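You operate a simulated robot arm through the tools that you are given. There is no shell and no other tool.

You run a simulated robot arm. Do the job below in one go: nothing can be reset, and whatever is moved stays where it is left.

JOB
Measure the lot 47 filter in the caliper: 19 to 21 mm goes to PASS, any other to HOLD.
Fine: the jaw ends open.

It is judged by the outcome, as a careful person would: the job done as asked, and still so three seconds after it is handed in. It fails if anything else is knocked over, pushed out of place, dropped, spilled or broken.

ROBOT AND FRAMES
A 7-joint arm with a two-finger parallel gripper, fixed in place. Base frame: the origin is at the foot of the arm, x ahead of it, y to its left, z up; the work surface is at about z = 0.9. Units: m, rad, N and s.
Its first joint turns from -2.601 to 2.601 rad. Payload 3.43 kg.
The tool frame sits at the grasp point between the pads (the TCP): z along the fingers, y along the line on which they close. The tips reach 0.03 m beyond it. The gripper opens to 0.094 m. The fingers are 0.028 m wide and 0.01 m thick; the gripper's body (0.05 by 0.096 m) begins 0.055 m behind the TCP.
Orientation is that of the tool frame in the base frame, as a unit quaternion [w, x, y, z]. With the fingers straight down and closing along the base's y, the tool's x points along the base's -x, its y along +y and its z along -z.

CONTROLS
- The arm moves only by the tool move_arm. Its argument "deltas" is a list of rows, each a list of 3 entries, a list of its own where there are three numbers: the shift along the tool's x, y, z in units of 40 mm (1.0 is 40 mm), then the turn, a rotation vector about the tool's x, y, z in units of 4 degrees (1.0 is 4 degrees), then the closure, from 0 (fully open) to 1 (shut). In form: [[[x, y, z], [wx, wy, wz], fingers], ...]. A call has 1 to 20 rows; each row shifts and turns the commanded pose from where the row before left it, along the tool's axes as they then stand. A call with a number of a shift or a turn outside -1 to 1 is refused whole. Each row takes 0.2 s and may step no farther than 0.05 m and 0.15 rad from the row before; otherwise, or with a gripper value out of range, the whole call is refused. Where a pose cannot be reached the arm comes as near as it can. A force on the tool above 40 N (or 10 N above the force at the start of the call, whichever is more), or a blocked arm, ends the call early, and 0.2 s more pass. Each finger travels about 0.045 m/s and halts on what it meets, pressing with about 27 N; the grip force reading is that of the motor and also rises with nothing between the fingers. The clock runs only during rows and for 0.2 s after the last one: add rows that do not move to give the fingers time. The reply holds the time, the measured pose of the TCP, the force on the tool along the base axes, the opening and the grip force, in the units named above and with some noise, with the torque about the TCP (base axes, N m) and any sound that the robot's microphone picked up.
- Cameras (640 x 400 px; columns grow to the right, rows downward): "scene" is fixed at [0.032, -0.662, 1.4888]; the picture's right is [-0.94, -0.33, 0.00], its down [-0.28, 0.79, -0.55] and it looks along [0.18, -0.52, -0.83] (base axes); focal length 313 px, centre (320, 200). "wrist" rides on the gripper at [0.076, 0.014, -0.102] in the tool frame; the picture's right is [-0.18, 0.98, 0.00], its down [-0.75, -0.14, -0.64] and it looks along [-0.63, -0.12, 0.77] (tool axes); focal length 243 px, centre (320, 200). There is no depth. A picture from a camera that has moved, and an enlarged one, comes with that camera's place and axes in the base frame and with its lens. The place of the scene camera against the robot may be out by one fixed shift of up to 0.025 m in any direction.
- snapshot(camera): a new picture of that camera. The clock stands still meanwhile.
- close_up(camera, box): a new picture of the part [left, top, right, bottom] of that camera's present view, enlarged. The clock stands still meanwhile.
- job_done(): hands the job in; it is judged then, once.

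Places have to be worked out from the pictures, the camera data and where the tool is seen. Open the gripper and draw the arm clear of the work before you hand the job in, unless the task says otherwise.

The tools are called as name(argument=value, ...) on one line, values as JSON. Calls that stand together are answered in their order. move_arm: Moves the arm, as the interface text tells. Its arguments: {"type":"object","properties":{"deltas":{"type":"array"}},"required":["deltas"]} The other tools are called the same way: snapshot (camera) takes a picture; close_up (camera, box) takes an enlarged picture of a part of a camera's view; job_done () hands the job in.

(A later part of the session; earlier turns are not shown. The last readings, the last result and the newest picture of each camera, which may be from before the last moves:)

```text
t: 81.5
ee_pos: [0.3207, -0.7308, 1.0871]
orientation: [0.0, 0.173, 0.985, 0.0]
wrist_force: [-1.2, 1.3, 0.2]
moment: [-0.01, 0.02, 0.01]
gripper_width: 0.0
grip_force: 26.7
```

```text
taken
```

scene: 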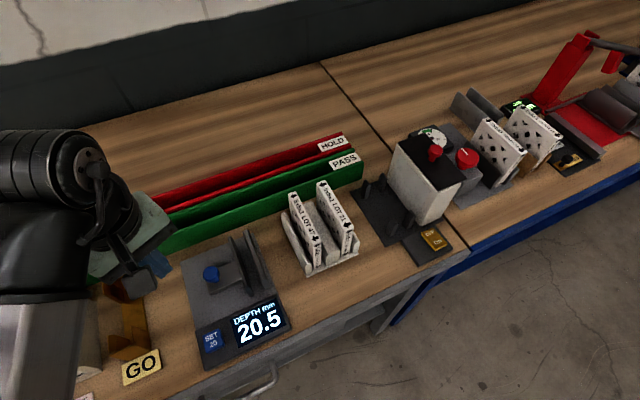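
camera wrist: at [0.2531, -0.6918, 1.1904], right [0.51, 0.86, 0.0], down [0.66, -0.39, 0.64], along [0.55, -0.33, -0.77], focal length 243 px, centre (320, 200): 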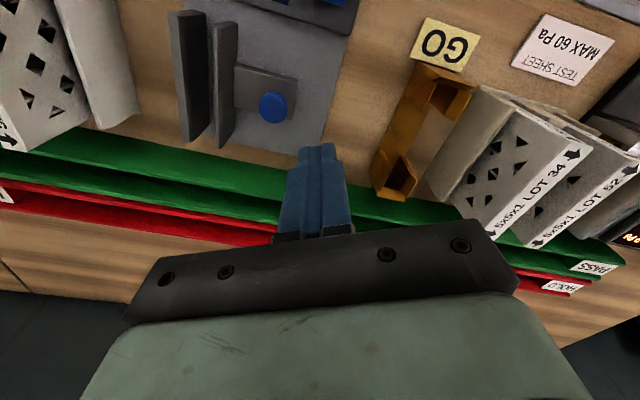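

The caliper is empty and reads 20.5, and the fingertips are clear beside the knob. I lower and approach the knob.

move_arm(deltas=[[[0, 0, 0.45], [0, 0, 0], 1], [[0, 0, 0.45], [0, 0, 0], 1], [[0, 0, 0.45], [0, 0, 0], 1], [[0, 0, 0.45], [0, 0, 0], 1], [[0, 0, 0.45], [0, 0, 0], 1], [[0, 0, 0.45], [0, 0, 0], 1], [[0, 0, 0.45], [0, 0, 0], 1], [[0, -0.2, 0], [0, 0, 0], 1], [[0, -0.2, 0], [0, 0, 0], 1], [[0, 0, 0], [0, 0, 0], 1], [[0, 0, 0], [0, 0, 0], 1]])

snapshot(camera="wrist")

```text
t: 84.0
ee_pos: [0.3143, -0.7474, 0.961]
orientation: [0.0, 0.174, 0.985, 0.001]
wrist_force: [0.9, -0.3, 0.4]
moment: [-0.04, 0.0, 0.04]
gripper_width: 0.0002
grip_force: 26.7
```

```text
taken
camera wrist: at [0.2471, -0.7078, 1.064], right [0.51, 0.86, 0.0], down [0.66, -0.39, 0.64], along [0.55, -0.33, -0.77], focal length 243 px, centre (320, 200)
```

wrist: 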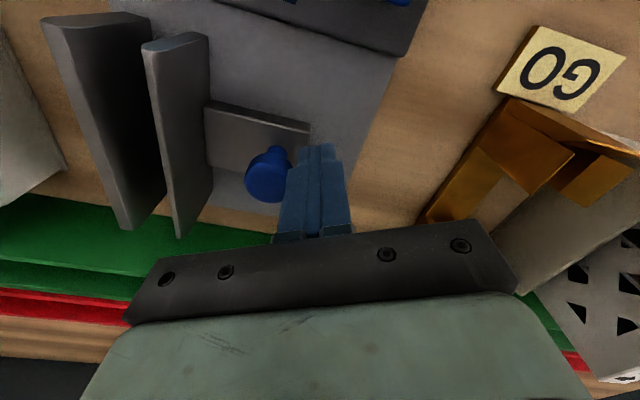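

I push the empty jaw closed, first 16 mm in 4 mm steps.

move_arm(deltas=[[[0.0432, -0.0902, 0], [0, 0, 0], 1], [[0.0432, -0.0902, 0], [0, 0, 0], 1], [[0.0432, -0.0902, 0], [0, 0, 0], 1], [[0.0432, -0.0902, 0], [0, 0, 0], 1], [[0, 0, 0], [0, 0, 0], 1]])

close_up(camera="scene", box=[180, 200, 300, 350])

snapshot(camera="wrist")

```text
t: 85.2
ee_pos: [0.3019, -0.7577, 0.9612]
orientation: [0.0, 0.174, 0.985, 0.0]
wrist_force: [0.9, 0.0, 0.1]
moment: [0.03, -0.04, 0.02]
gripper_width: 0.0
grip_force: 26.7
```

```text
2.67 times, centred on (240, 275) of scene
camera zoom: at [0.032, -0.662, 1.4888], right [-0.94, -0.33, 0.0], down [-0.28, 0.79, -0.55], along [0.18, -0.52, -0.83], focal length 834 px, centre (533, 0)
```

zoom: 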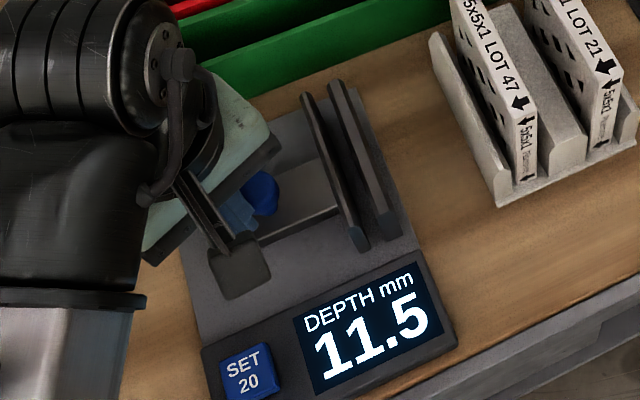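

```text
taken
camera wrist: at [0.2357, -0.7187, 1.0641], right [0.51, 0.86, 0.0], down [0.66, -0.39, 0.64], along [0.55, -0.33, -0.77], focal length 243 px, centre (320, 200)
```

wrist: 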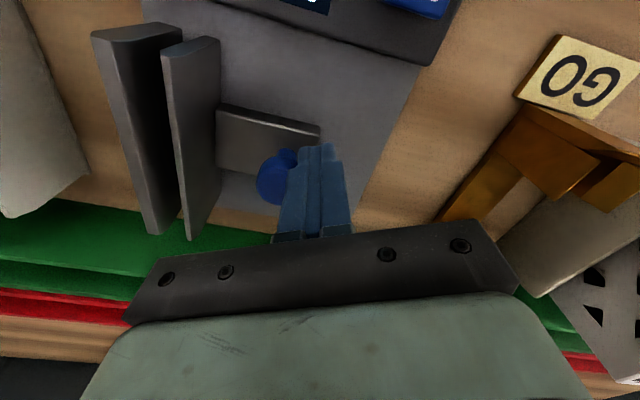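

The display reads 11.5. I push on 10 mm, with finer steps at the end, to find where the jaws meet.

move_arm(deltas=[[[0.0324, -0.0677, 0], [0, 0, 0], 1], [[0.0324, -0.0677, 0], [0, 0, 0], 1], [[0.0216, -0.0451, 0], [0, 0, 0], 1], [[0.0216, -0.0451, 0], [0, 0, 0], 1], [[0, 0, 0], [0, 0, 0], 1]])

close_up(camera="scene", box=[180, 200, 300, 350])

```text
t: 86.1
ee_pos: [0.3013, -0.7598, 0.9606]
orientation: [0.005, 0.17, 0.985, 0.005]
wrist_force: [9.0, 8.8, 4.5]
moment: [0.12, -0.16, 0.07]
gripper_width: 0.0001
grip_force: 27.2
stopped in row 4: the force on the tool passed its limit at 43 N (the readings are from after the stop); the commanded pose is now the measured one
```

```text
2.67 times, centred on (240, 275) of scene
camera zoom: at [0.032, -0.662, 1.4888], right [-0.94, -0.33, 0.0], down [-0.28, 0.79, -0.55], along [0.18, -0.52, -0.83], focal length 834 px, centre (533, 0)
```

zoom: 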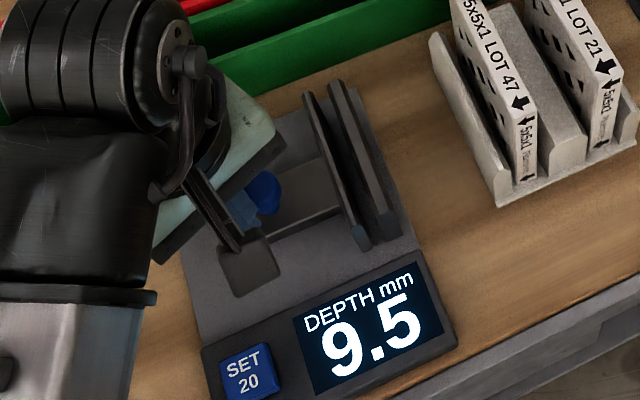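

The jaw hit its end stop at a displayed 9.5 while the jaws are still visibly apart, so there is no zero to read. Instead I will compare the display with a known width: my fingers spread between the jaws. First I retract, straighten the slight lean, rise, turn to 134.5° and go above the space between the jaw and the knob to push it open.

move_arm(deltas=[[[-0.0864, 0.1804, 0], [0, 0, 0], 1], [[-0.0432, 0.0902, 0], [0.165, 0.117, 0], 1], [[0, 0, -0.5], [0, 0, 0], 1], [[0, 0, -0.6], [0, 0, 0], 1], [[0, 0, -0.6], [0, 0, 0], 1], [[0, 0, -0.4], [0, 0, 1], 1], [[0, 0, 0], [0, 0, 1], 1], [[0, 0, 0], [0, 0, 1], 1], [[0, 0, 0], [0, 0, 1], 1], [[0, 0, 0], [0, 0, 1], 1], [[0, 0, 0], [0, 0, 1], 1], [[0, 0, 0], [0, 0, 0.45], 1], [[0, 0, 0], [0, 0, 0], 1]])

snapshot(camera="wrist")

close_up(camera="scene", box=[180, 200, 300, 350])

```text
t: 88.9
ee_pos: [0.3092, -0.7526, 1.0433]
orientation: [-0.001, 0.388, 0.922, -0.002]
wrist_force: [0.0, -0.5, 0.0]
moment: [-0.02, 0.0, 0.02]
gripper_width: 0.0002
grip_force: 26.5
```

```text
taken
camera wrist: at [0.2655, -0.6878, 1.1482], right [0.83, 0.56, 0.0], down [0.43, -0.64, 0.64], along [0.35, -0.53, -0.77], focal length 243 px, centre (320, 200)
```

wrist: 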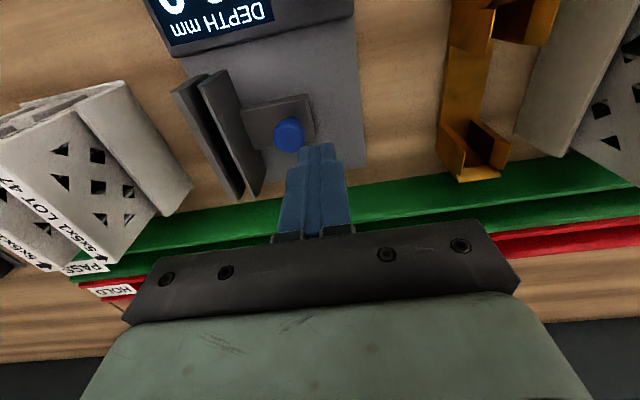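

```text
2.67 times, centred on (240, 275) of scene
camera zoom: at [0.032, -0.662, 1.4888], right [-0.94, -0.33, 0.0], down [-0.28, 0.79, -0.55], along [0.18, -0.52, -0.83], focal length 834 px, centre (533, 0)
```

zoom: 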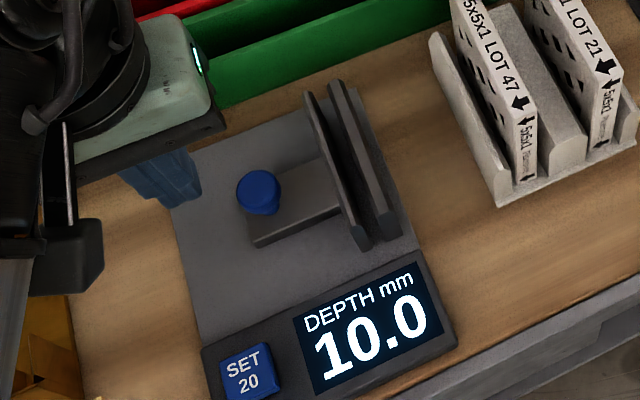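

The display reads 10.0 and the knob is at tool y = -30 mm, with the jaw's outer edge at about -73 mm. I move above the middle of that space and check before lowering.

move_arm(deltas=[[[-0.13, -0.74, 0], [0, 0, 0], 1], [[-0.13, -0.74, 0], [0, 0, 0], 1], [[0, 0, 0], [0, 0, 0], 1], [[0, 0, 0], [0, 0, 0], 1]])

close_up(camera="wrist", box=[200, 0, 440, 200])

```text
t: 89.9
ee_pos: [0.2726, -0.8015, 1.0449]
orientation: [-0.001, 0.387, 0.922, -0.001]
wrist_force: [0.0, 0.2, -0.8]
moment: [0.0, 0.04, -0.02]
gripper_width: 0.0
grip_force: 27.0
```

```text
2.00 times, centred on (320, 100) of wrist
camera zoom: at [0.2298, -0.7367, 1.1487], right [0.83, 0.56, 0.0], down [0.43, -0.64, 0.64], along [0.35, -0.53, -0.77], focal length 485 px, centre (320, 400)
```

zoom: 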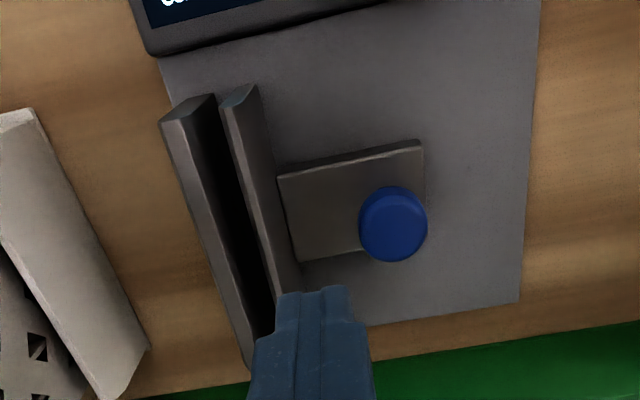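

The fingertips are centred over the clear space, with the knob edge at +16 mm and the jaw's outer face at -16 mm. Before lowering I zoom far in on the jaw ends to estimate the true gap against the displayed 10.0.

close_up(camera="wrist", box=[230, 30, 330, 100])

close_up(camera="scene", box=[225, 220, 285, 300])

```text
5.71 times, centred on (280, 65) of wrist
camera zoom: at [0.2298, -0.7367, 1.1487], right [0.83, 0.56, 0.0], down [0.43, -0.64, 0.64], along [0.35, -0.53, -0.77], focal length 1386 px, centre (549, 971)
```

zoom: 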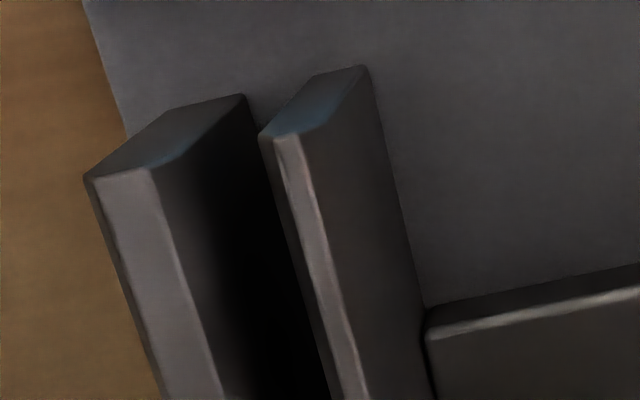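

```text
5.00 times, centred on (255, 260) of scene
camera zoom: at [0.032, -0.662, 1.4888], right [-0.94, -0.33, 0.0], down [-0.28, 0.79, -0.55], along [0.18, -0.52, -0.83], focal length 1563 px, centre (645, -100)
```

zoom: 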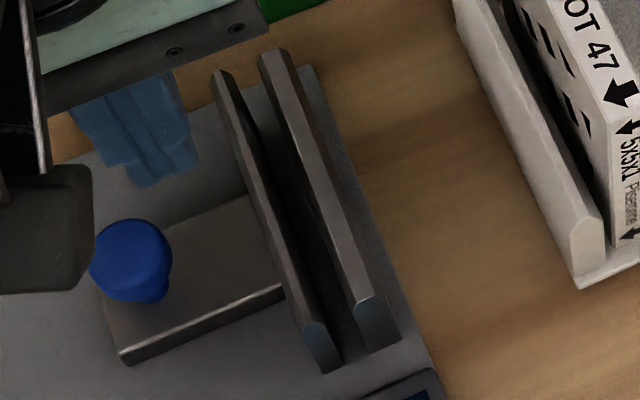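

The zoom shows a real jaw gap of about 14 mm while the display says 10.0, so the caliper reads about 3.5–4 mm low. That matches 17.0 displayed against 20.7 mm between the pads. I now lower the fingers between the jaw and the knob to push the jaw open, then verify the offset mechanically.

move_arm(deltas=[[[0, 0, 0.45], [0, 0, 0], 1], [[0, 0, 0.45], [0, 0, 0], 1], [[0, 0, 0.45], [0, 0, 0], 1], [[0, 0, 0.45], [0, 0, 0], 1], [[0, 0, 0.27], [0, 0, 0], 1], [[0, 0, 0], [0, 0, 0], 1], [[0, 0, 0], [0, 0, 0], 1]])

snapshot(camera="wrist")

```text
t: 91.5
ee_pos: [0.2733, -0.8016, 0.9624]
orientation: [-0.002, 0.386, 0.922, -0.001]
wrist_force: [-0.9, 0.4, -0.8]
moment: [0.0, 0.01, -0.01]
gripper_width: 0.0
grip_force: 27.2
```

```text
taken
camera wrist: at [0.2302, -0.7372, 1.0653], right [0.83, 0.56, 0.0], down [0.43, -0.64, 0.64], along [0.35, -0.53, -0.77], focal length 243 px, centre (320, 200)
```

wrist: 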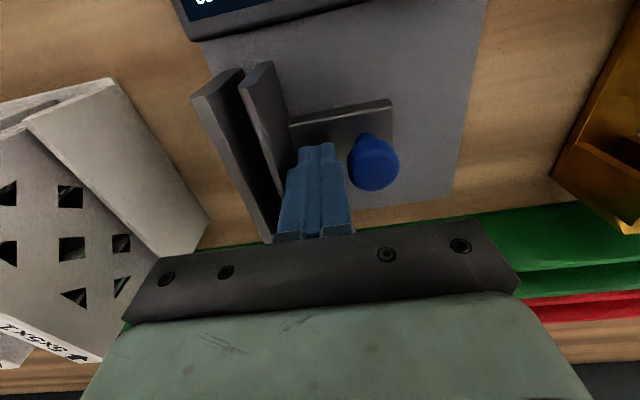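

The fingers are down between the jaw and the knob with no contact. I push the knob outward along tool +y.

move_arm(deltas=[[[0, 0.1, 0], [0, 0, 0], 1], [[0, 0.13, 0], [0, 0, 0], 1], [[0, 0.13, 0], [0, 0, 0], 1], [[0, 0.13, 0], [0, 0, 0], 1], [[0, 0.13, 0], [0, 0, 0], 1], [[0, 0.13, 0], [0, 0, 0], 1], [[0, 0, 0], [0, 0, 0], 1]])

snapshot(camera="scene")

snapshot(camera="wrist")

```text
t: 93.1
ee_pos: [0.2942, -0.7793, 0.9628]
orientation: [-0.001, 0.387, 0.922, 0.0]
wrist_force: [-1.0, -1.9, 0.0]
moment: [-0.03, 0.03, 0.02]
gripper_width: 0.0001
grip_force: 27.1
```

```text
taken
```

scene: 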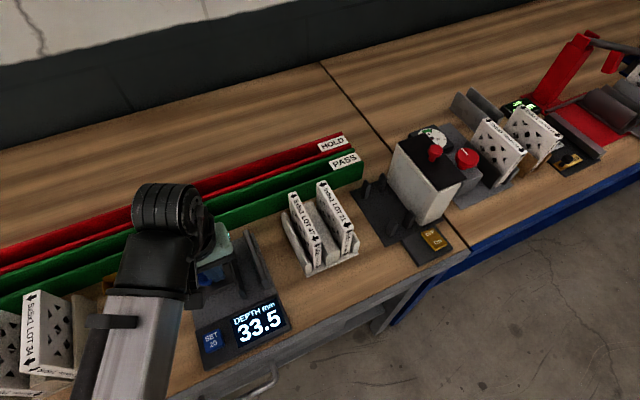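

```text
taken
camera wrist: at [0.2515, -0.7159, 1.0651], right [0.83, 0.56, 0.0], down [0.43, -0.64, 0.64], along [0.35, -0.53, -0.77], focal length 243 px, centre (320, 200)
```

wrist: 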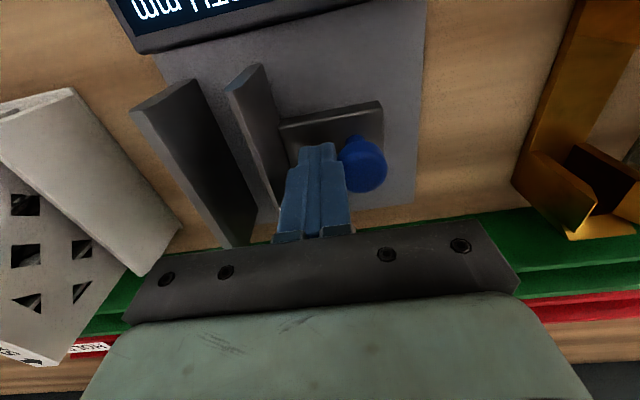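

The display reads 33.5 and the jaw slides easily. I push 11 mm more, to about 44.

move_arm(deltas=[[[0, 0.095, 0], [0, 0, 0], 1], [[0, 0.095, 0], [0, 0, 0], 1], [[0, 0.085, 0], [0, 0, 0], 1], [[0, 0, 0], [0, 0, 0], 1]])

snapshot(camera="scene")

```text
t: 94.1
ee_pos: [0.3033, -0.772, 0.9621]
orientation: [-0.001, 0.387, 0.922, -0.002]
wrist_force: [-1.1, 0.1, -0.4]
moment: [0.02, 0.01, -0.01]
gripper_width: 0.0
grip_force: 26.8
```

```text
taken
```

scene: 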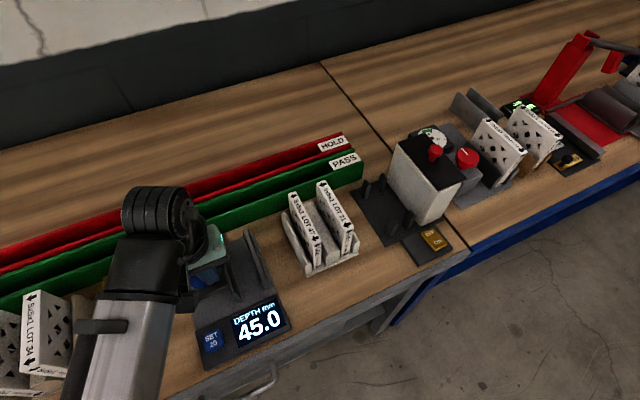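

The display reads 45.0, so the jaw is open. I back off the knob, rise, and move over the middle of the gap for the finger-spread check.

move_arm(deltas=[[[0, -0.1, 0], [0, 0, 0], 1], [[0, 0, -0.5], [0, 0, 0], 1], [[0, 0, -0.6], [0, 0, 0], 1], [[0, 0, -0.6], [0, 0, 0], 1], [[0, 0, -0.5], [0, 0, 0], 1], [[0, -0.66, 0], [0, 0, 0], 1], [[0, -0.66, 0], [0, 0, 0], 1], [[0, 0, 0], [0, 0, 0], 1], [[0, 0, 0], [0, 0, 0], 1]])

close_up(camera="wrist", box=[200, 0, 440, 200])

close_up(camera="scene", box=[180, 200, 300, 350])

```text
t: 96.1
ee_pos: [0.2625, -0.8118, 1.0512]
orientation: [-0.001, 0.386, 0.923, -0.002]
wrist_force: [0.5, -0.1, -0.3]
moment: [0.04, 0.03, 0.01]
gripper_width: 0.0001
grip_force: 26.7
```

```text
2.00 times, centred on (320, 100) of wrist
camera zoom: at [0.2197, -0.7478, 1.1541], right [0.83, 0.56, 0.0], down [0.43, -0.64, 0.64], along [0.35, -0.53, -0.77], focal length 485 px, centre (320, 400)
```

zoom: 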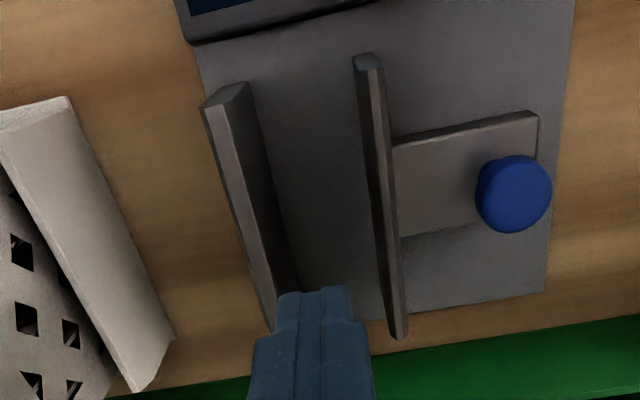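

```text
2.67 times, centred on (240, 275) of scene
camera zoom: at [0.032, -0.662, 1.4888], right [-0.94, -0.33, 0.0], down [-0.28, 0.79, -0.55], along [0.18, -0.52, -0.83], focal length 834 px, centre (533, 0)
```

zoom: 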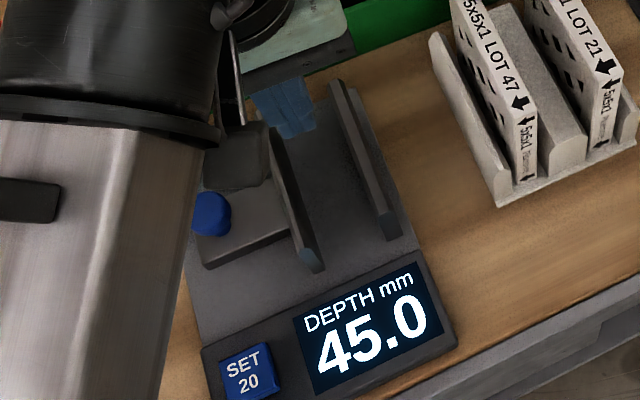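

From above, the gap looks like 48–50 mm while the display says 45.0, and the fingers are centred over it. I lower the closed fingers into the gap.

move_arm(deltas=[[[0, 0, 0.45], [0, 0, 0], 1], [[0, 0, 0.45], [0, 0, 0], 1], [[0, 0, 0.45], [0, 0, 0], 1], [[0, 0, 0.45], [0, 0, 0], 1], [[0, 0, 0.4], [0, 0, 0], 1], [[0, 0, 0], [0, 0, 0], 1], [[0, 0, 0], [0, 0, 0], 0.8], [[0, 0, 0], [0, 0, 0], 0.76], [[0, 0, 0], [0, 0, 0], 0.76], [[0, 0, 0], [0, 0, 0], 0.76]])

snapshot(camera="wrist")

close_up(camera="scene", box=[180, 200, 300, 350])

```text
t: 98.3
ee_pos: [0.261, -0.8116, 0.9627]
orientation: [-0.001, 0.387, 0.922, -0.001]
wrist_force: [1.8, 2.5, -0.6]
moment: [0.09, -0.05, 0.03]
gripper_width: 0.0209
grip_force: 0.1
```

```text
taken
camera wrist: at [0.2193, -0.7478, 1.0658], right [0.83, 0.56, 0.0], down [0.43, -0.64, 0.64], along [0.35, -0.53, -0.77], focal length 243 px, centre (320, 200)
```

wrist: 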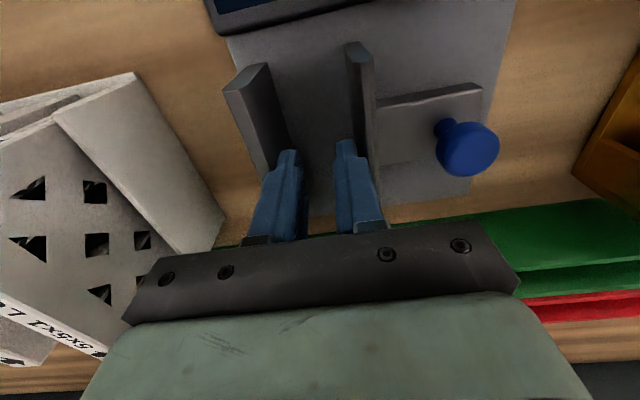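

```text
2.67 times, centred on (240, 275) of scene
camera zoom: at [0.032, -0.662, 1.4888], right [-0.94, -0.33, 0.0], down [-0.28, 0.79, -0.55], along [0.18, -0.52, -0.83], focal length 834 px, centre (533, 0)
```

zoom: 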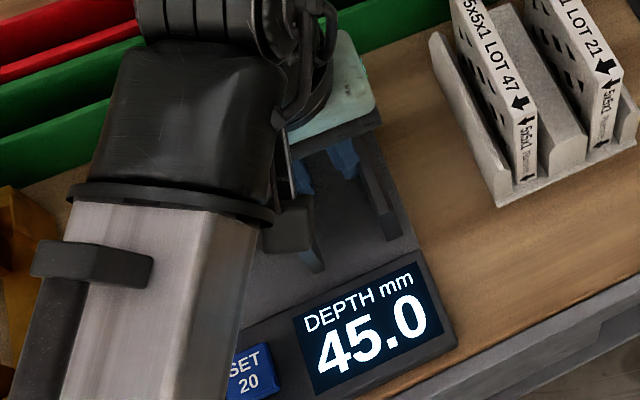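

The left finger lightly touches the fixed jaw. I shift 3 mm towards the sliding jaw and open to 26 mm, which makes the outer span 46 mm. If the display were right this would press both jaws and move the sliding one.

move_arm(deltas=[[[0, 0.075, 0], [0, 0, 0], 0.78], [[0, 0, 0], [0, 0, 0], 0.74], [[0, 0, 0], [0, 0, 0], 0.7234], [[0, 0, 0], [0, 0, 0], 0.7234], [[0, 0, 0], [0, 0, 0], 0.7234]])

close_up(camera="scene", box=[180, 200, 300, 350])

close_up(camera="wrist", box=[220, 20, 420, 220])

```text
t: 99.5
ee_pos: [0.2637, -0.8102, 0.9625]
orientation: [-0.001, 0.387, 0.922, -0.001]
wrist_force: [-2.0, -3.8, 0.4]
moment: [-0.02, -0.01, 0.0]
gripper_width: 0.024
grip_force: 0.0
```

```text
2.67 times, centred on (240, 275) of scene
camera zoom: at [0.032, -0.662, 1.4888], right [-0.94, -0.33, 0.0], down [-0.28, 0.79, -0.55], along [0.18, -0.52, -0.83], focal length 834 px, centre (533, 0)
```

zoom: 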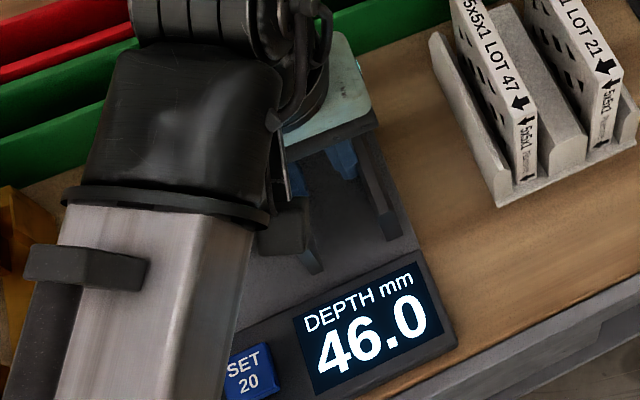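

```text
2.00 times, centred on (320, 120) of wrist
camera zoom: at [0.2211, -0.746, 1.0658], right [0.83, 0.56, 0.0], down [0.43, -0.64, 0.64], along [0.35, -0.53, -0.77], focal length 485 px, centre (320, 360)
```

zoom: 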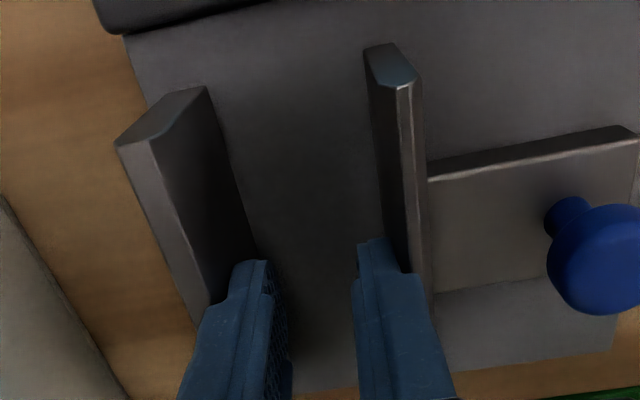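

The readings here are ambiguous: the fingers are stepped, visibly thicker above the last 11 mm, so the jaw tops may be touching the thick part. I close slightly, rise so that only the thin 10 mm fingertips are between the jaws, and repeat the spread.

move_arm(deltas=[[[0, -0.01, 0], [0, 0, 0], 0.82], [[0, -0.01, 0], [0, 0, 0], 0.82], [[0, 0, -0.2], [0, 0, 0], 0.82], [[0, 0, -0.22], [0, 0, 0], 0.82], [[0, 0, 0], [0, 0, 0], 0.76], [[0, 0, 0], [0, 0, 0], 0.72], [[0, 0, 0], [0, 0, 0], 0.702], [[0, 0, 0], [0, 0, 0], 0.702], [[0, 0, 0], [0, 0, 0], 0.702]])

close_up(camera="scene", box=[180, 200, 300, 350])

close_up(camera="wrist", box=[220, 20, 420, 220])

```text
t: 101.5
ee_pos: [0.264, -0.8104, 0.9787]
orientation: [-0.001, 0.387, 0.922, -0.001]
wrist_force: [2.2, 0.3, 1.3]
moment: [0.03, -0.04, 0.1]
gripper_width: 0.0249
grip_force: 0.0
```

```text
2.67 times, centred on (240, 275) of scene
camera zoom: at [0.032, -0.662, 1.4888], right [-0.94, -0.33, 0.0], down [-0.28, 0.79, -0.55], along [0.18, -0.52, -0.83], focal length 834 px, centre (533, 0)
```

zoom: 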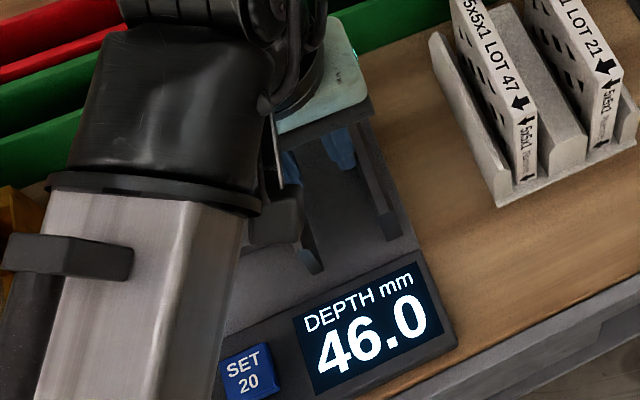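

```text
2.00 times, centred on (320, 120) of wrist
camera zoom: at [0.2207, -0.7463, 1.0824], right [0.83, 0.56, 0.0], down [0.43, -0.64, 0.64], along [0.36, -0.53, -0.77], focal length 485 px, centre (320, 360)
```

zoom: 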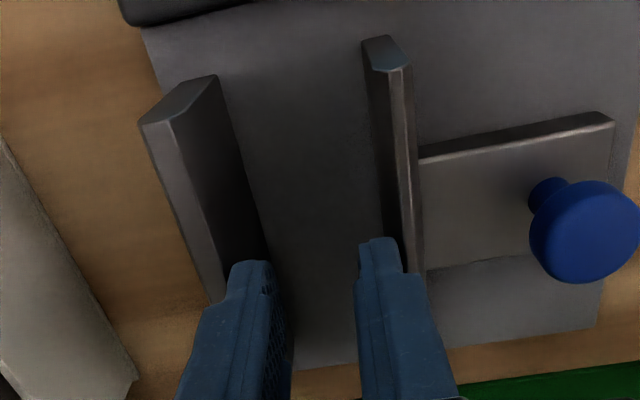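

The jaw is back at its open stop, 46.0. The spread test isn't clean enough because of the finger shape. I close and rise clear, then take a close look at the blue "SET 20" piece, which may be a 20 mm setting reference.

move_arm(deltas=[[[0, 0, 0], [0, 0, 0], 0.85], [[0, 0, 0], [0, 0, 0], 0.9], [[0, 0, -0.5], [0, 0, 0], 1], [[0, 0, -0.6], [0, 0, 0], 1], [[0, 0, -0.6], [0, 0, 0], 1], [[0, 0, -0.6], [0, 0, 0], 1], [[0, 0, 0], [0, 0, 0], 1]])

close_up(camera="scene", box=[190, 300, 300, 370])

snapshot(camera="wrist")

```text
t: 103.1
ee_pos: [0.2636, -0.81, 1.0721]
orientation: [-0.001, 0.387, 0.922, -0.001]
wrist_force: [-0.9, -0.2, -0.6]
moment: [0.02, 0.0, 0.0]
gripper_width: 0.0002
grip_force: 26.9
```

```text
5.71 times, centred on (245, 335) of scene
camera zoom: at [0.032, -0.662, 1.4888], right [-0.94, -0.33, 0.0], down [-0.28, 0.79, -0.55], along [0.18, -0.52, -0.83], focal length 1787 px, centre (749, -571)
```

zoom: 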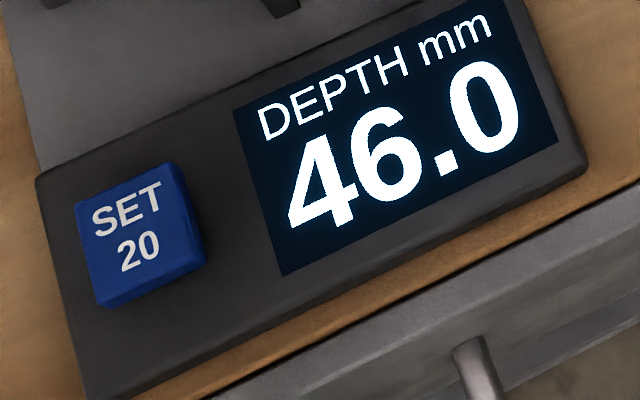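

```text
taken
camera wrist: at [0.2205, -0.7459, 1.1748], right [0.83, 0.56, 0.0], down [0.43, -0.64, 0.64], along [0.35, -0.53, -0.77], focal length 243 px, centre (320, 200)
```

wrist: 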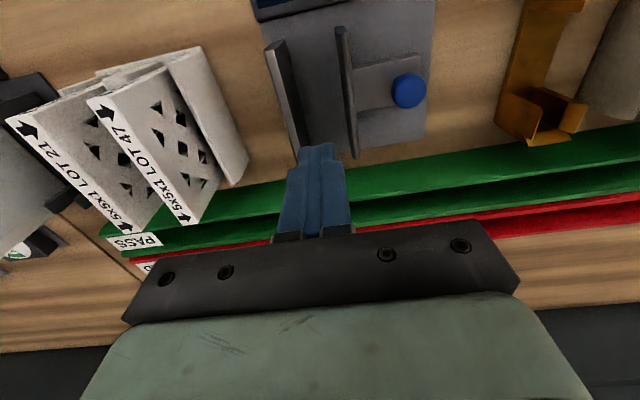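

"SET 20" is a push button, so I leave it alone. To judge how reliable the pad reading is, I zoom in on the closed fingertips and on the top edges of LOT 47 in the stand.

close_up(camera="wrist", box=[270, 130, 370, 240])

close_up(camera="wrist", box=[70, 80, 210, 230])

close_up(camera="scene", box=[280, 175, 360, 275])

```text
3.64 times, centred on (320, 185) of wrist
camera zoom: at [0.2205, -0.7459, 1.1748], right [0.83, 0.56, 0.0], down [0.43, -0.64, 0.64], along [0.35, -0.53, -0.77], focal length 882 px, centre (320, 254)
```

zoom: 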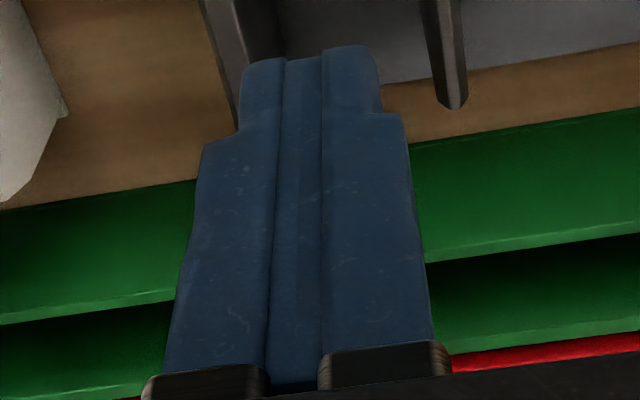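

```text
2.67 times, centred on (140, 155) of wrist
camera zoom: at [0.2205, -0.7459, 1.1748], right [0.83, 0.56, 0.0], down [0.43, -0.64, 0.64], along [0.35, -0.53, -0.77], focal length 647 px, centre (800, 320)
```

zoom: 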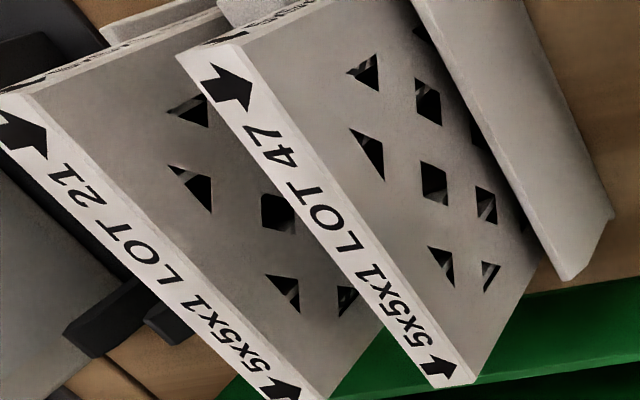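

```text
4.00 times, centred on (320, 225) of scene
camera zoom: at [0.032, -0.662, 1.4888], right [-0.94, -0.33, 0.0], down [-0.28, 0.79, -0.55], along [0.18, -0.52, -0.83], focal length 1251 px, centre (320, 100)
```

zoom: 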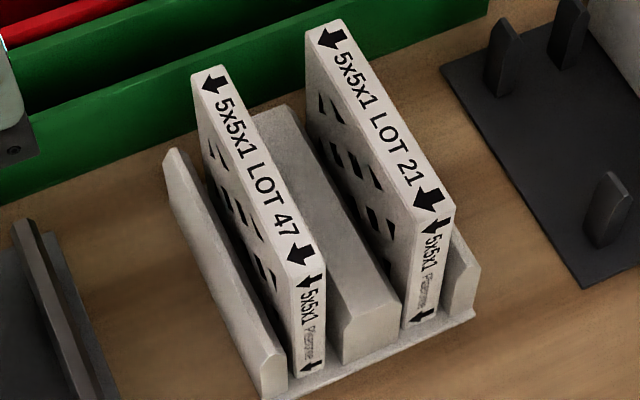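

LOT 47 looks thinner than LOT 21 here, and the jaw tops are visibly chamfered, which would have inflated my earlier gap estimate. I need a careful independent view of LOT 47's thickness, so I zoom hard on its end face and top.

close_up(camera="scene", box=[310, 225, 340, 275])

close_up(camera="scene", box=[336, 210, 366, 260])

close_up(camera="wrist", box=[80, 85, 140, 135])

```text
8.00 times, centred on (325, 250) of scene
camera zoom: at [0.032, -0.662, 1.4888], right [-0.94, -0.33, 0.0], down [-0.28, 0.79, -0.55], along [0.18, -0.52, -0.83], focal length 2501 px, centre (280, -200)
```

zoom: 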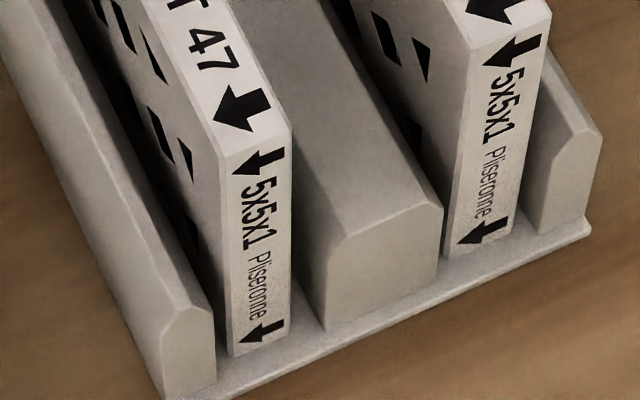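

```text
8.00 times, centred on (351, 235) of scene
camera zoom: at [0.032, -0.662, 1.4888], right [-0.94, -0.33, 0.0], down [-0.28, 0.79, -0.55], along [0.18, -0.52, -0.83], focal length 2501 px, centre (72, -80)
```

zoom: 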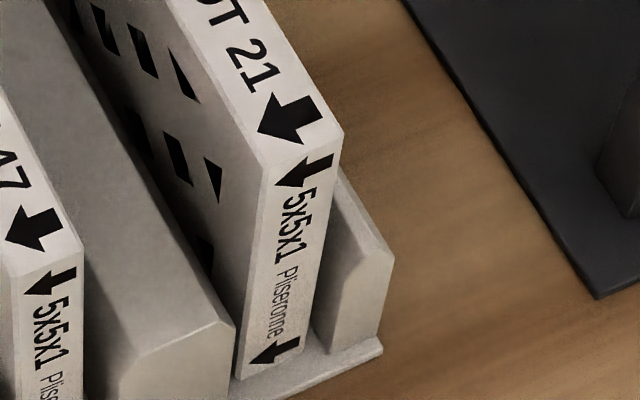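

```text
8.00 times, centred on (110, 110) of wrist
camera zoom: at [0.2205, -0.7459, 1.1748], right [0.83, 0.56, 0.0], down [0.43, -0.64, 0.64], along [0.35, -0.53, -0.77], focal length 1941 px, centre (2000, 920)
```

zoom: 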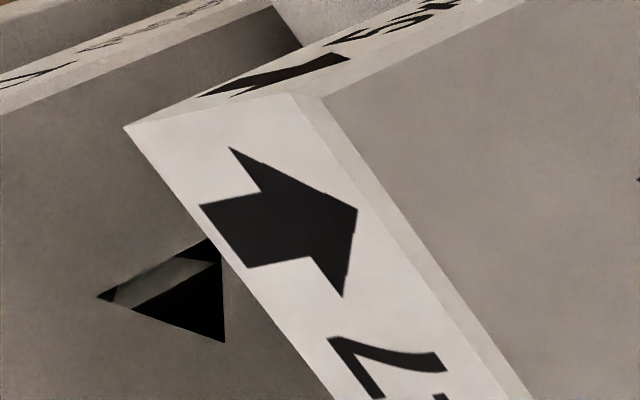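

The zooms settle it. LOT 47 is about 15.1–15.6 mm across its top plus a 1.1 mm chamfer on each side, i.e. 17.3–17.8 mm, and its end face gives about 16 mm. The spread fingers (24.9 mm plus 2 × 10 mm) against the displayed 46.0 agree with the caliper within 1 mm. So the caliper is right and the pad reading runs high: LOT 47 is 17.0 mm, which goes to HOLD. I return to the stand to regrip it higher.

move_arm(deltas=[[[0, 0, -0.5], [0, 0, 0], 0.8], [[-0.03, -0.66, 0], [0, 0, 0], 0.6], [[-0.03, -0.66, 0], [0, 0, 0], 0.43], [[-0.03, -0.66, 0], [0, 0, 0], 0.43], [[-0.03, -0.66, 0], [0, 0, 0], 0.43], [[-0.03, -0.7, 0], [0, 0, 0], 0.43], [[0, 0, 0], [0, 0, 0], 0.43], [[0, 0, 0], [0, 0, 0], 0.43]])

close_up(camera="wrist", box=[190, 10, 430, 210])

```text
t: 104.9
ee_pos: [0.1729, -0.9101, 1.093]
orientation: [-0.001, 0.387, 0.922, -0.001]
wrist_force: [-0.1, 0.0, -0.8]
moment: [-0.02, 0.03, 0.0]
gripper_width: 0.0535
grip_force: 0.2
```

```text
2.00 times, centred on (310, 110) of wrist
camera zoom: at [0.1299, -0.8446, 1.1951], right [0.83, 0.56, 0.0], down [0.43, -0.64, 0.64], along [0.35, -0.53, -0.77], focal length 485 px, centre (340, 380)
```

zoom: 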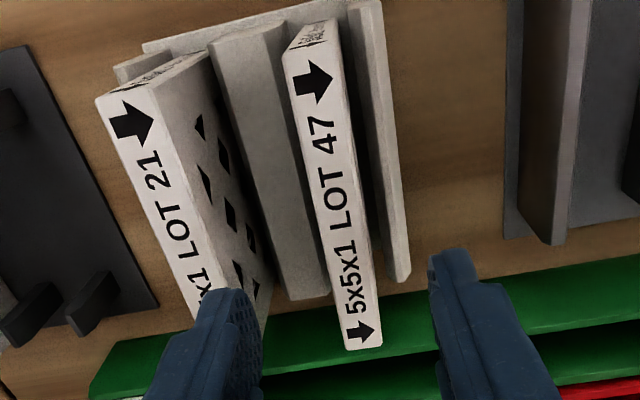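

Straight from above, the filter measures about 16–16.6 mm, which again fits 17.0. It is centred in y and 4 mm off along its length. I correct that and descend to z ≈ 1.006 for a higher grip, then close.

move_arm(deltas=[[[0.09, 0.02, 0.2], [0, 0, 0], 0.43], [[0, 0, 0.45], [0, 0, 0], 0.43], [[0, 0, 0.45], [0, 0, 0], 0.43], [[0, 0, 0.45], [0, 0, 0], 0.43], [[0, 0, 0.45], [0, 0, 0], 0.43], [[0, 0, 0.175], [0, 0, 0], 0.43], [[0, 0, 0], [0, 0, 0], 0.5], [[0, 0, 0], [0, 0, 0], 0.6], [[0, 0, 0], [0, 0, 0], 0.7], [[0, 0, 0], [0, 0, 0], 0.8], [[0, 0, 0], [0, 0, 0], 0.9], [[0, 0, 0], [0, 0, 0], 1], [[0, 0, 0], [0, 0, 0], 1], [[0, 0, 0], [0, 0, 0], 1]])

close_up(camera="wrist", box=[220, 20, 420, 250])

```text
t: 107.9
ee_pos: [0.1705, -0.9053, 1.005]
orientation: [-0.001, 0.387, 0.922, -0.001]
wrist_force: [0.3, -0.1, -0.2]
moment: [0.02, 0.01, 0.02]
gripper_width: 0.0207
grip_force: 27.3
```

```text
1.74 times, centred on (320, 135) of wrist
camera zoom: at [0.1276, -0.8416, 1.1081], right [0.83, 0.56, 0.0], down [0.43, -0.64, 0.64], along [0.35, -0.53, -0.77], focal length 422 px, centre (320, 313)
```

zoom: 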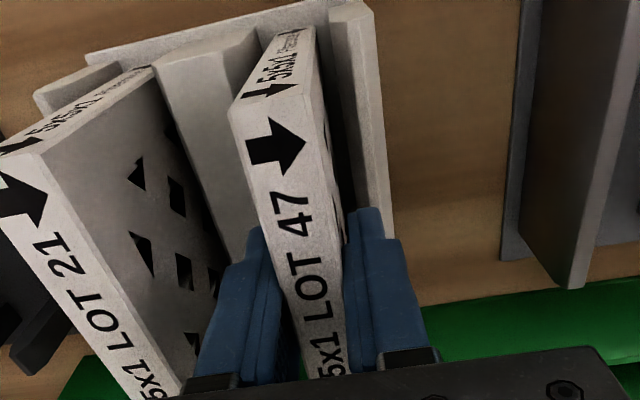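

Gripped again with the pads reading 20.7 mm. I zoom in on the contact to understand why they read high.

close_up(camera="wrist", box=[270, 125, 370, 235])

close_up(camera="scene", box=[280, 170, 360, 270])

```text
3.64 times, centred on (320, 180) of wrist
camera zoom: at [0.1276, -0.8416, 1.1081], right [0.83, 0.56, 0.0], down [0.43, -0.64, 0.64], along [0.35, -0.53, -0.77], focal length 882 px, centre (320, 273)
```

zoom: 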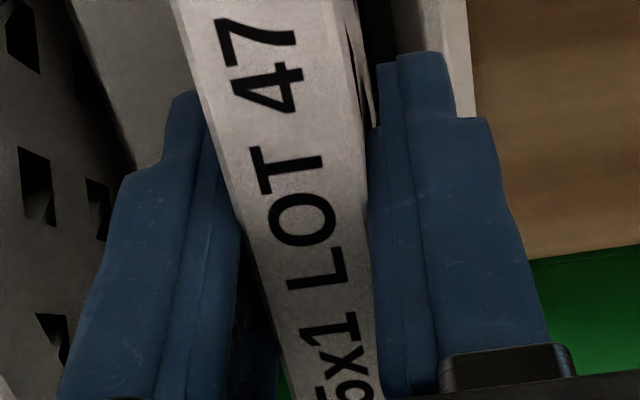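

```text
4.00 times, centred on (320, 220) of scene
camera zoom: at [0.032, -0.662, 1.4888], right [-0.94, -0.33, 0.0], down [-0.28, 0.79, -0.55], along [0.18, -0.52, -0.83], focal length 1251 px, centre (320, 120)
```

zoom: 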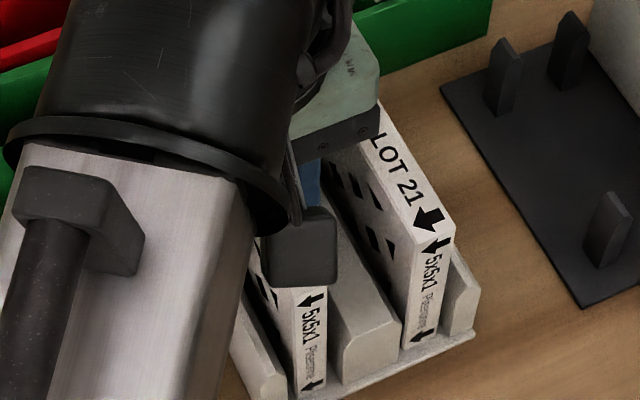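

The pads sit on raised strips and don't give a dependable width, so I go with the caliper's 17.0 mm, confirmed by three visual estimates of 16–17.8 mm: LOT 47 goes to HOLD. I lift it 115 mm straight up out of the slot.

move_arm(deltas=[[[0, 0, -0.3], [0, 0, 0], 1], [[0, 0, -0.45], [0, 0, 0], 1], [[0, 0, -0.5], [0, 0, 0], 1], [[0, 0, -0.5], [0, 0, 0], 1], [[0, 0, -0.5], [0, 0, 0], 1], [[0, 0, -0.5], [0, 0, 0], 1], [[0, 0, -0.2], [0, 0, 0], 1], [[0, 0, 0], [0, 0, 0], 1]])

snapshot(camera="wrist")

snapshot(camera="scene")

```text
t: 109.7
ee_pos: [0.1702, -0.9063, 1.1241]
orientation: [-0.001, 0.387, 0.922, -0.002]
wrist_force: [-0.1, -0.1, -1.7]
moment: [-0.01, 0.0, 0.01]
gripper_width: 0.0208
grip_force: 26.8
```

```text
taken
camera wrist: at [0.128, -0.8417, 1.2263], right [0.83, 0.56, 0.0], down [0.43, -0.64, 0.64], along [0.35, -0.53, -0.77], focal length 243 px, centre (320, 200)
```

wrist: 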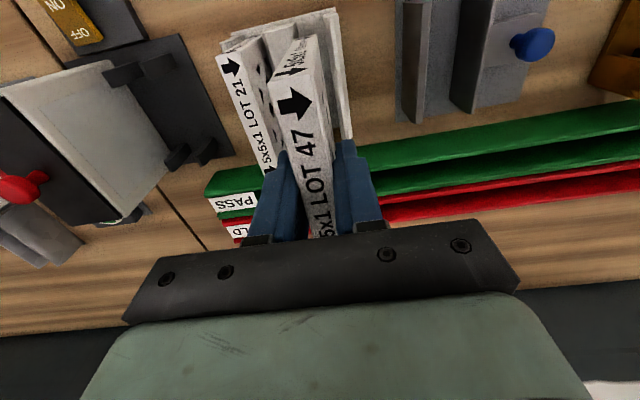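

```text
taken
```

scene: 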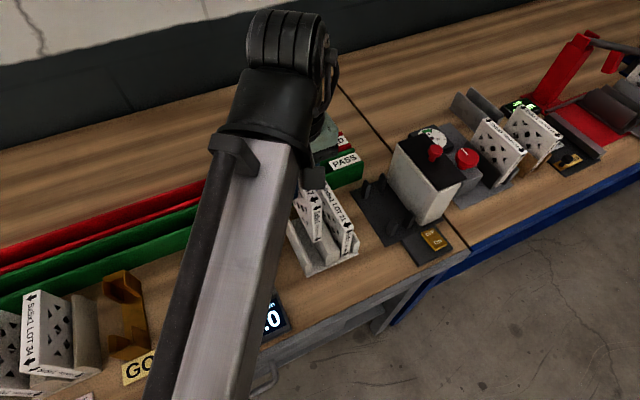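

LOT 47 is lifted clear and LOT 21 is undisturbed. I travel along the bench at this height over the open caliper to a waypoint for the 90° turn.

move_arm(deltas=[[[-0.06, 0.4, 0], [0, 0, 0], 1], [[-0.12, 0.7, 0], [0, 0, 0], 1], [[-0.12, 0.75, 0], [0, 0, 0], 1], [[-0.12, 0.75, 0], [0, 0, 0], 1], [[-0.12, 0.75, 0], [0, 0, 0], 1], [[-0.12, 0.75, 0], [0, 0, 0], 1], [[-0.12, 0.75, 0], [0, 0, 0], 1], [[-0.12, 0.4, 0], [0, 0, 0], 1], [[0, 0, 0], [0, 0, 0], 1]])

snapshot(camera="wrist")

```text
t: 111.7
ee_pos: [0.3469, -0.7841, 1.1211]
orientation: [-0.001, 0.387, 0.922, -0.001]
wrist_force: [-0.4, -0.2, -0.6]
moment: [-0.04, -0.04, 0.03]
gripper_width: 0.0206
grip_force: 27.1
```

```text
taken
camera wrist: at [0.3037, -0.7199, 1.2247], right [0.83, 0.56, 0.0], down [0.43, -0.64, 0.64], along [0.35, -0.53, -0.77], focal length 243 px, centre (320, 200)
```

wrist: 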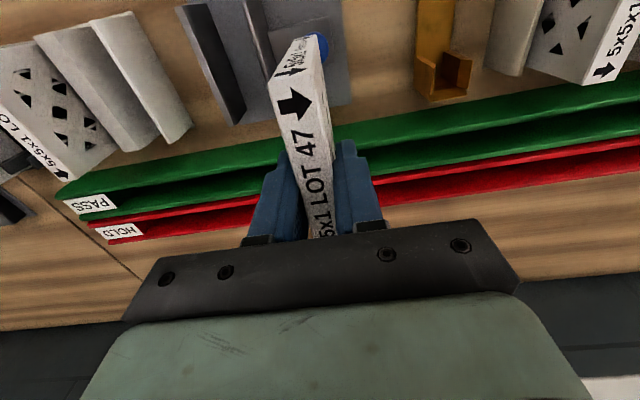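

The way is clear. I now turn the held filter 90°, with the camera swinging to the bench's far end, so its length lies along the trays.

move_arm(deltas=[[[0, 0, 0], [0, 0, -1], 1], [[0, 0, 0], [0, 0, -1], 1], [[0, 0, 0], [0, 0, -1], 1], [[0, 0, 0], [0, 0, -1], 1], [[0, 0, 0], [0, 0, -1], 1], [[0, 0, 0], [0, 0, -1], 1], [[0, 0, 0], [0, 0, -1], 1], [[0, 0, 0], [0, 0, -1], 1], [[0, 0, 0], [0, 0, -1], 1], [[0, 0, 0], [0, 0, -1], 1], [[0, 0, 0], [0, 0, -1], 1], [[0, 0, 0], [0, 0, -1], 1], [[0, 0, 0], [0, 0, -1], 1], [[0, 0, 0], [0, 0, -1], 1], [[0, 0, 0], [0, 0, -1], 1], [[0, 0, 0], [0, 0, -1], 1], [[0, 0, 0], [0, 0, -1], 1], [[0, 0, 0], [0, 0, -1], 1], [[0, 0, 0], [0, 0, -1], 1], [[0, 0, 0], [0, 0, -1], 1]])

move_arm(deltas=[[[0, 0, 0], [0, 0, -1], 1], [[0, 0, 0], [0, 0, -1], 1], [[0, 0, 0], [0, 0, -0.5], 1], [[0, 0, 0], [0, 0, 0], 1]])

snapshot(camera="wrist")

snapshot(camera="scene")

```text
t: 115.9
ee_pos: [0.3467, -0.7843, 1.1219]
orientation: [-0.002, -0.296, 0.955, 0.0]
wrist_force: [0.0, 0.8, -0.7]
moment: [0.02, 0.01, -0.01]
gripper_width: 0.0204
grip_force: 27.3
```

```text
t: 116.9
ee_pos: [0.3463, -0.7847, 1.1222]
orientation: [-0.002, -0.379, 0.925, 0.001]
wrist_force: [0.0, 0.4, -0.8]
moment: [0.0, 0.02, 0.0]
gripper_width: 0.0209
grip_force: 26.9
```

```text
taken
camera wrist: at [0.2818, -0.8273, 1.2251], right [-0.56, 0.83, 0.0], down [0.64, 0.43, 0.64], along [0.53, 0.36, -0.77], focal length 243 px, centre (320, 200)
```

wrist: 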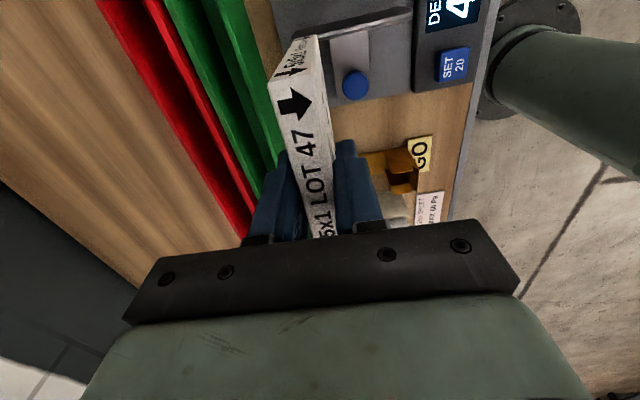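

```text
taken
```

scene: 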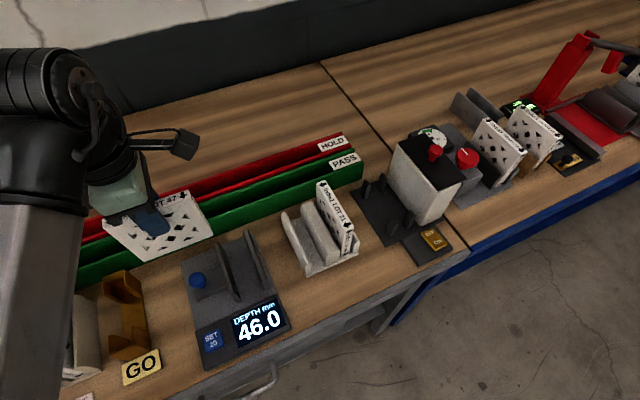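

The filter is now parallel to the trays, and the caliper shows 46.0 with the jaw open. I move out diagonally to above the HOLD channel at about (0.537, -0.790).

move_arm(deltas=[[[-0.4, -0.42, 0], [0, 0, 0], 1], [[-0.66, -0.688, 0], [0, 0, 0], 1], [[-0.66, -0.688, 0], [0, 0, 0], 1], [[-0.66, -0.688, 0], [0, 0, 0], 1], [[-0.66, -0.688, 0], [0, 0, 0], 1], [[-0.26, -0.268, 0], [0, 0, 0], 1], [[0, 0, 0], [0, 0, 0], 1], [[0, 0, 0], [0, 0, 0], 1]])

snapshot(camera="wrist")

close_up(camera="wrist", box=[200, 0, 440, 200])

snapshot(camera="scene")

```text
t: 118.7
ee_pos: [0.537, -0.7899, 1.1209]
orientation: [-0.002, -0.379, 0.926, 0.0]
wrist_force: [0.8, -0.1, -0.7]
moment: [0.01, 0.02, 0.01]
gripper_width: 0.0208
grip_force: 26.9
```

```text
taken
camera wrist: at [0.4722, -0.8327, 1.2248], right [-0.56, 0.83, 0.0], down [0.64, 0.43, 0.64], along [0.53, 0.36, -0.77], focal length 243 px, centre (320, 200)
```

wrist: 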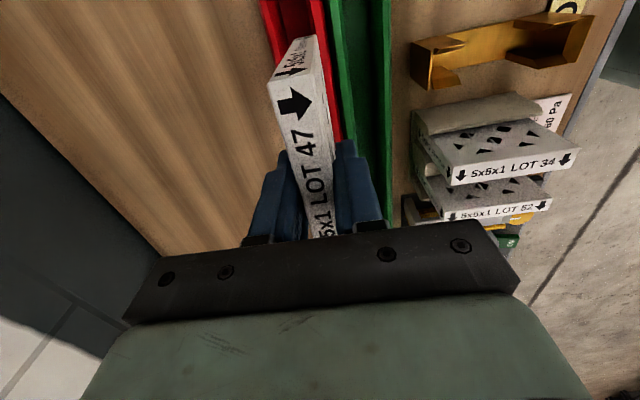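

```text
2.00 times, centred on (320, 100) of wrist
camera zoom: at [0.4722, -0.8327, 1.2248], right [-0.56, 0.83, 0.0], down [0.64, 0.43, 0.64], along [0.53, 0.36, -0.77], focal length 485 px, centre (320, 400)
```

zoom: 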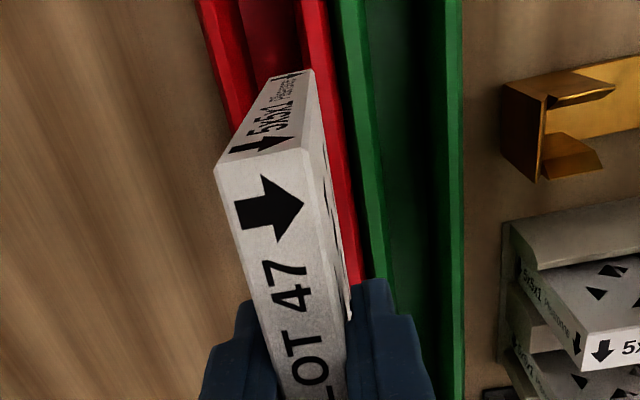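

```text
taken
```

scene: 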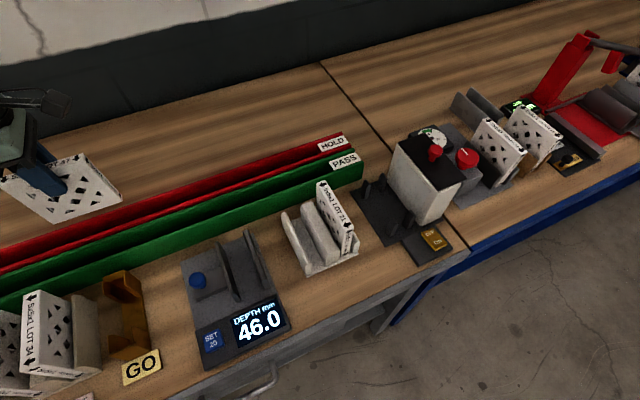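

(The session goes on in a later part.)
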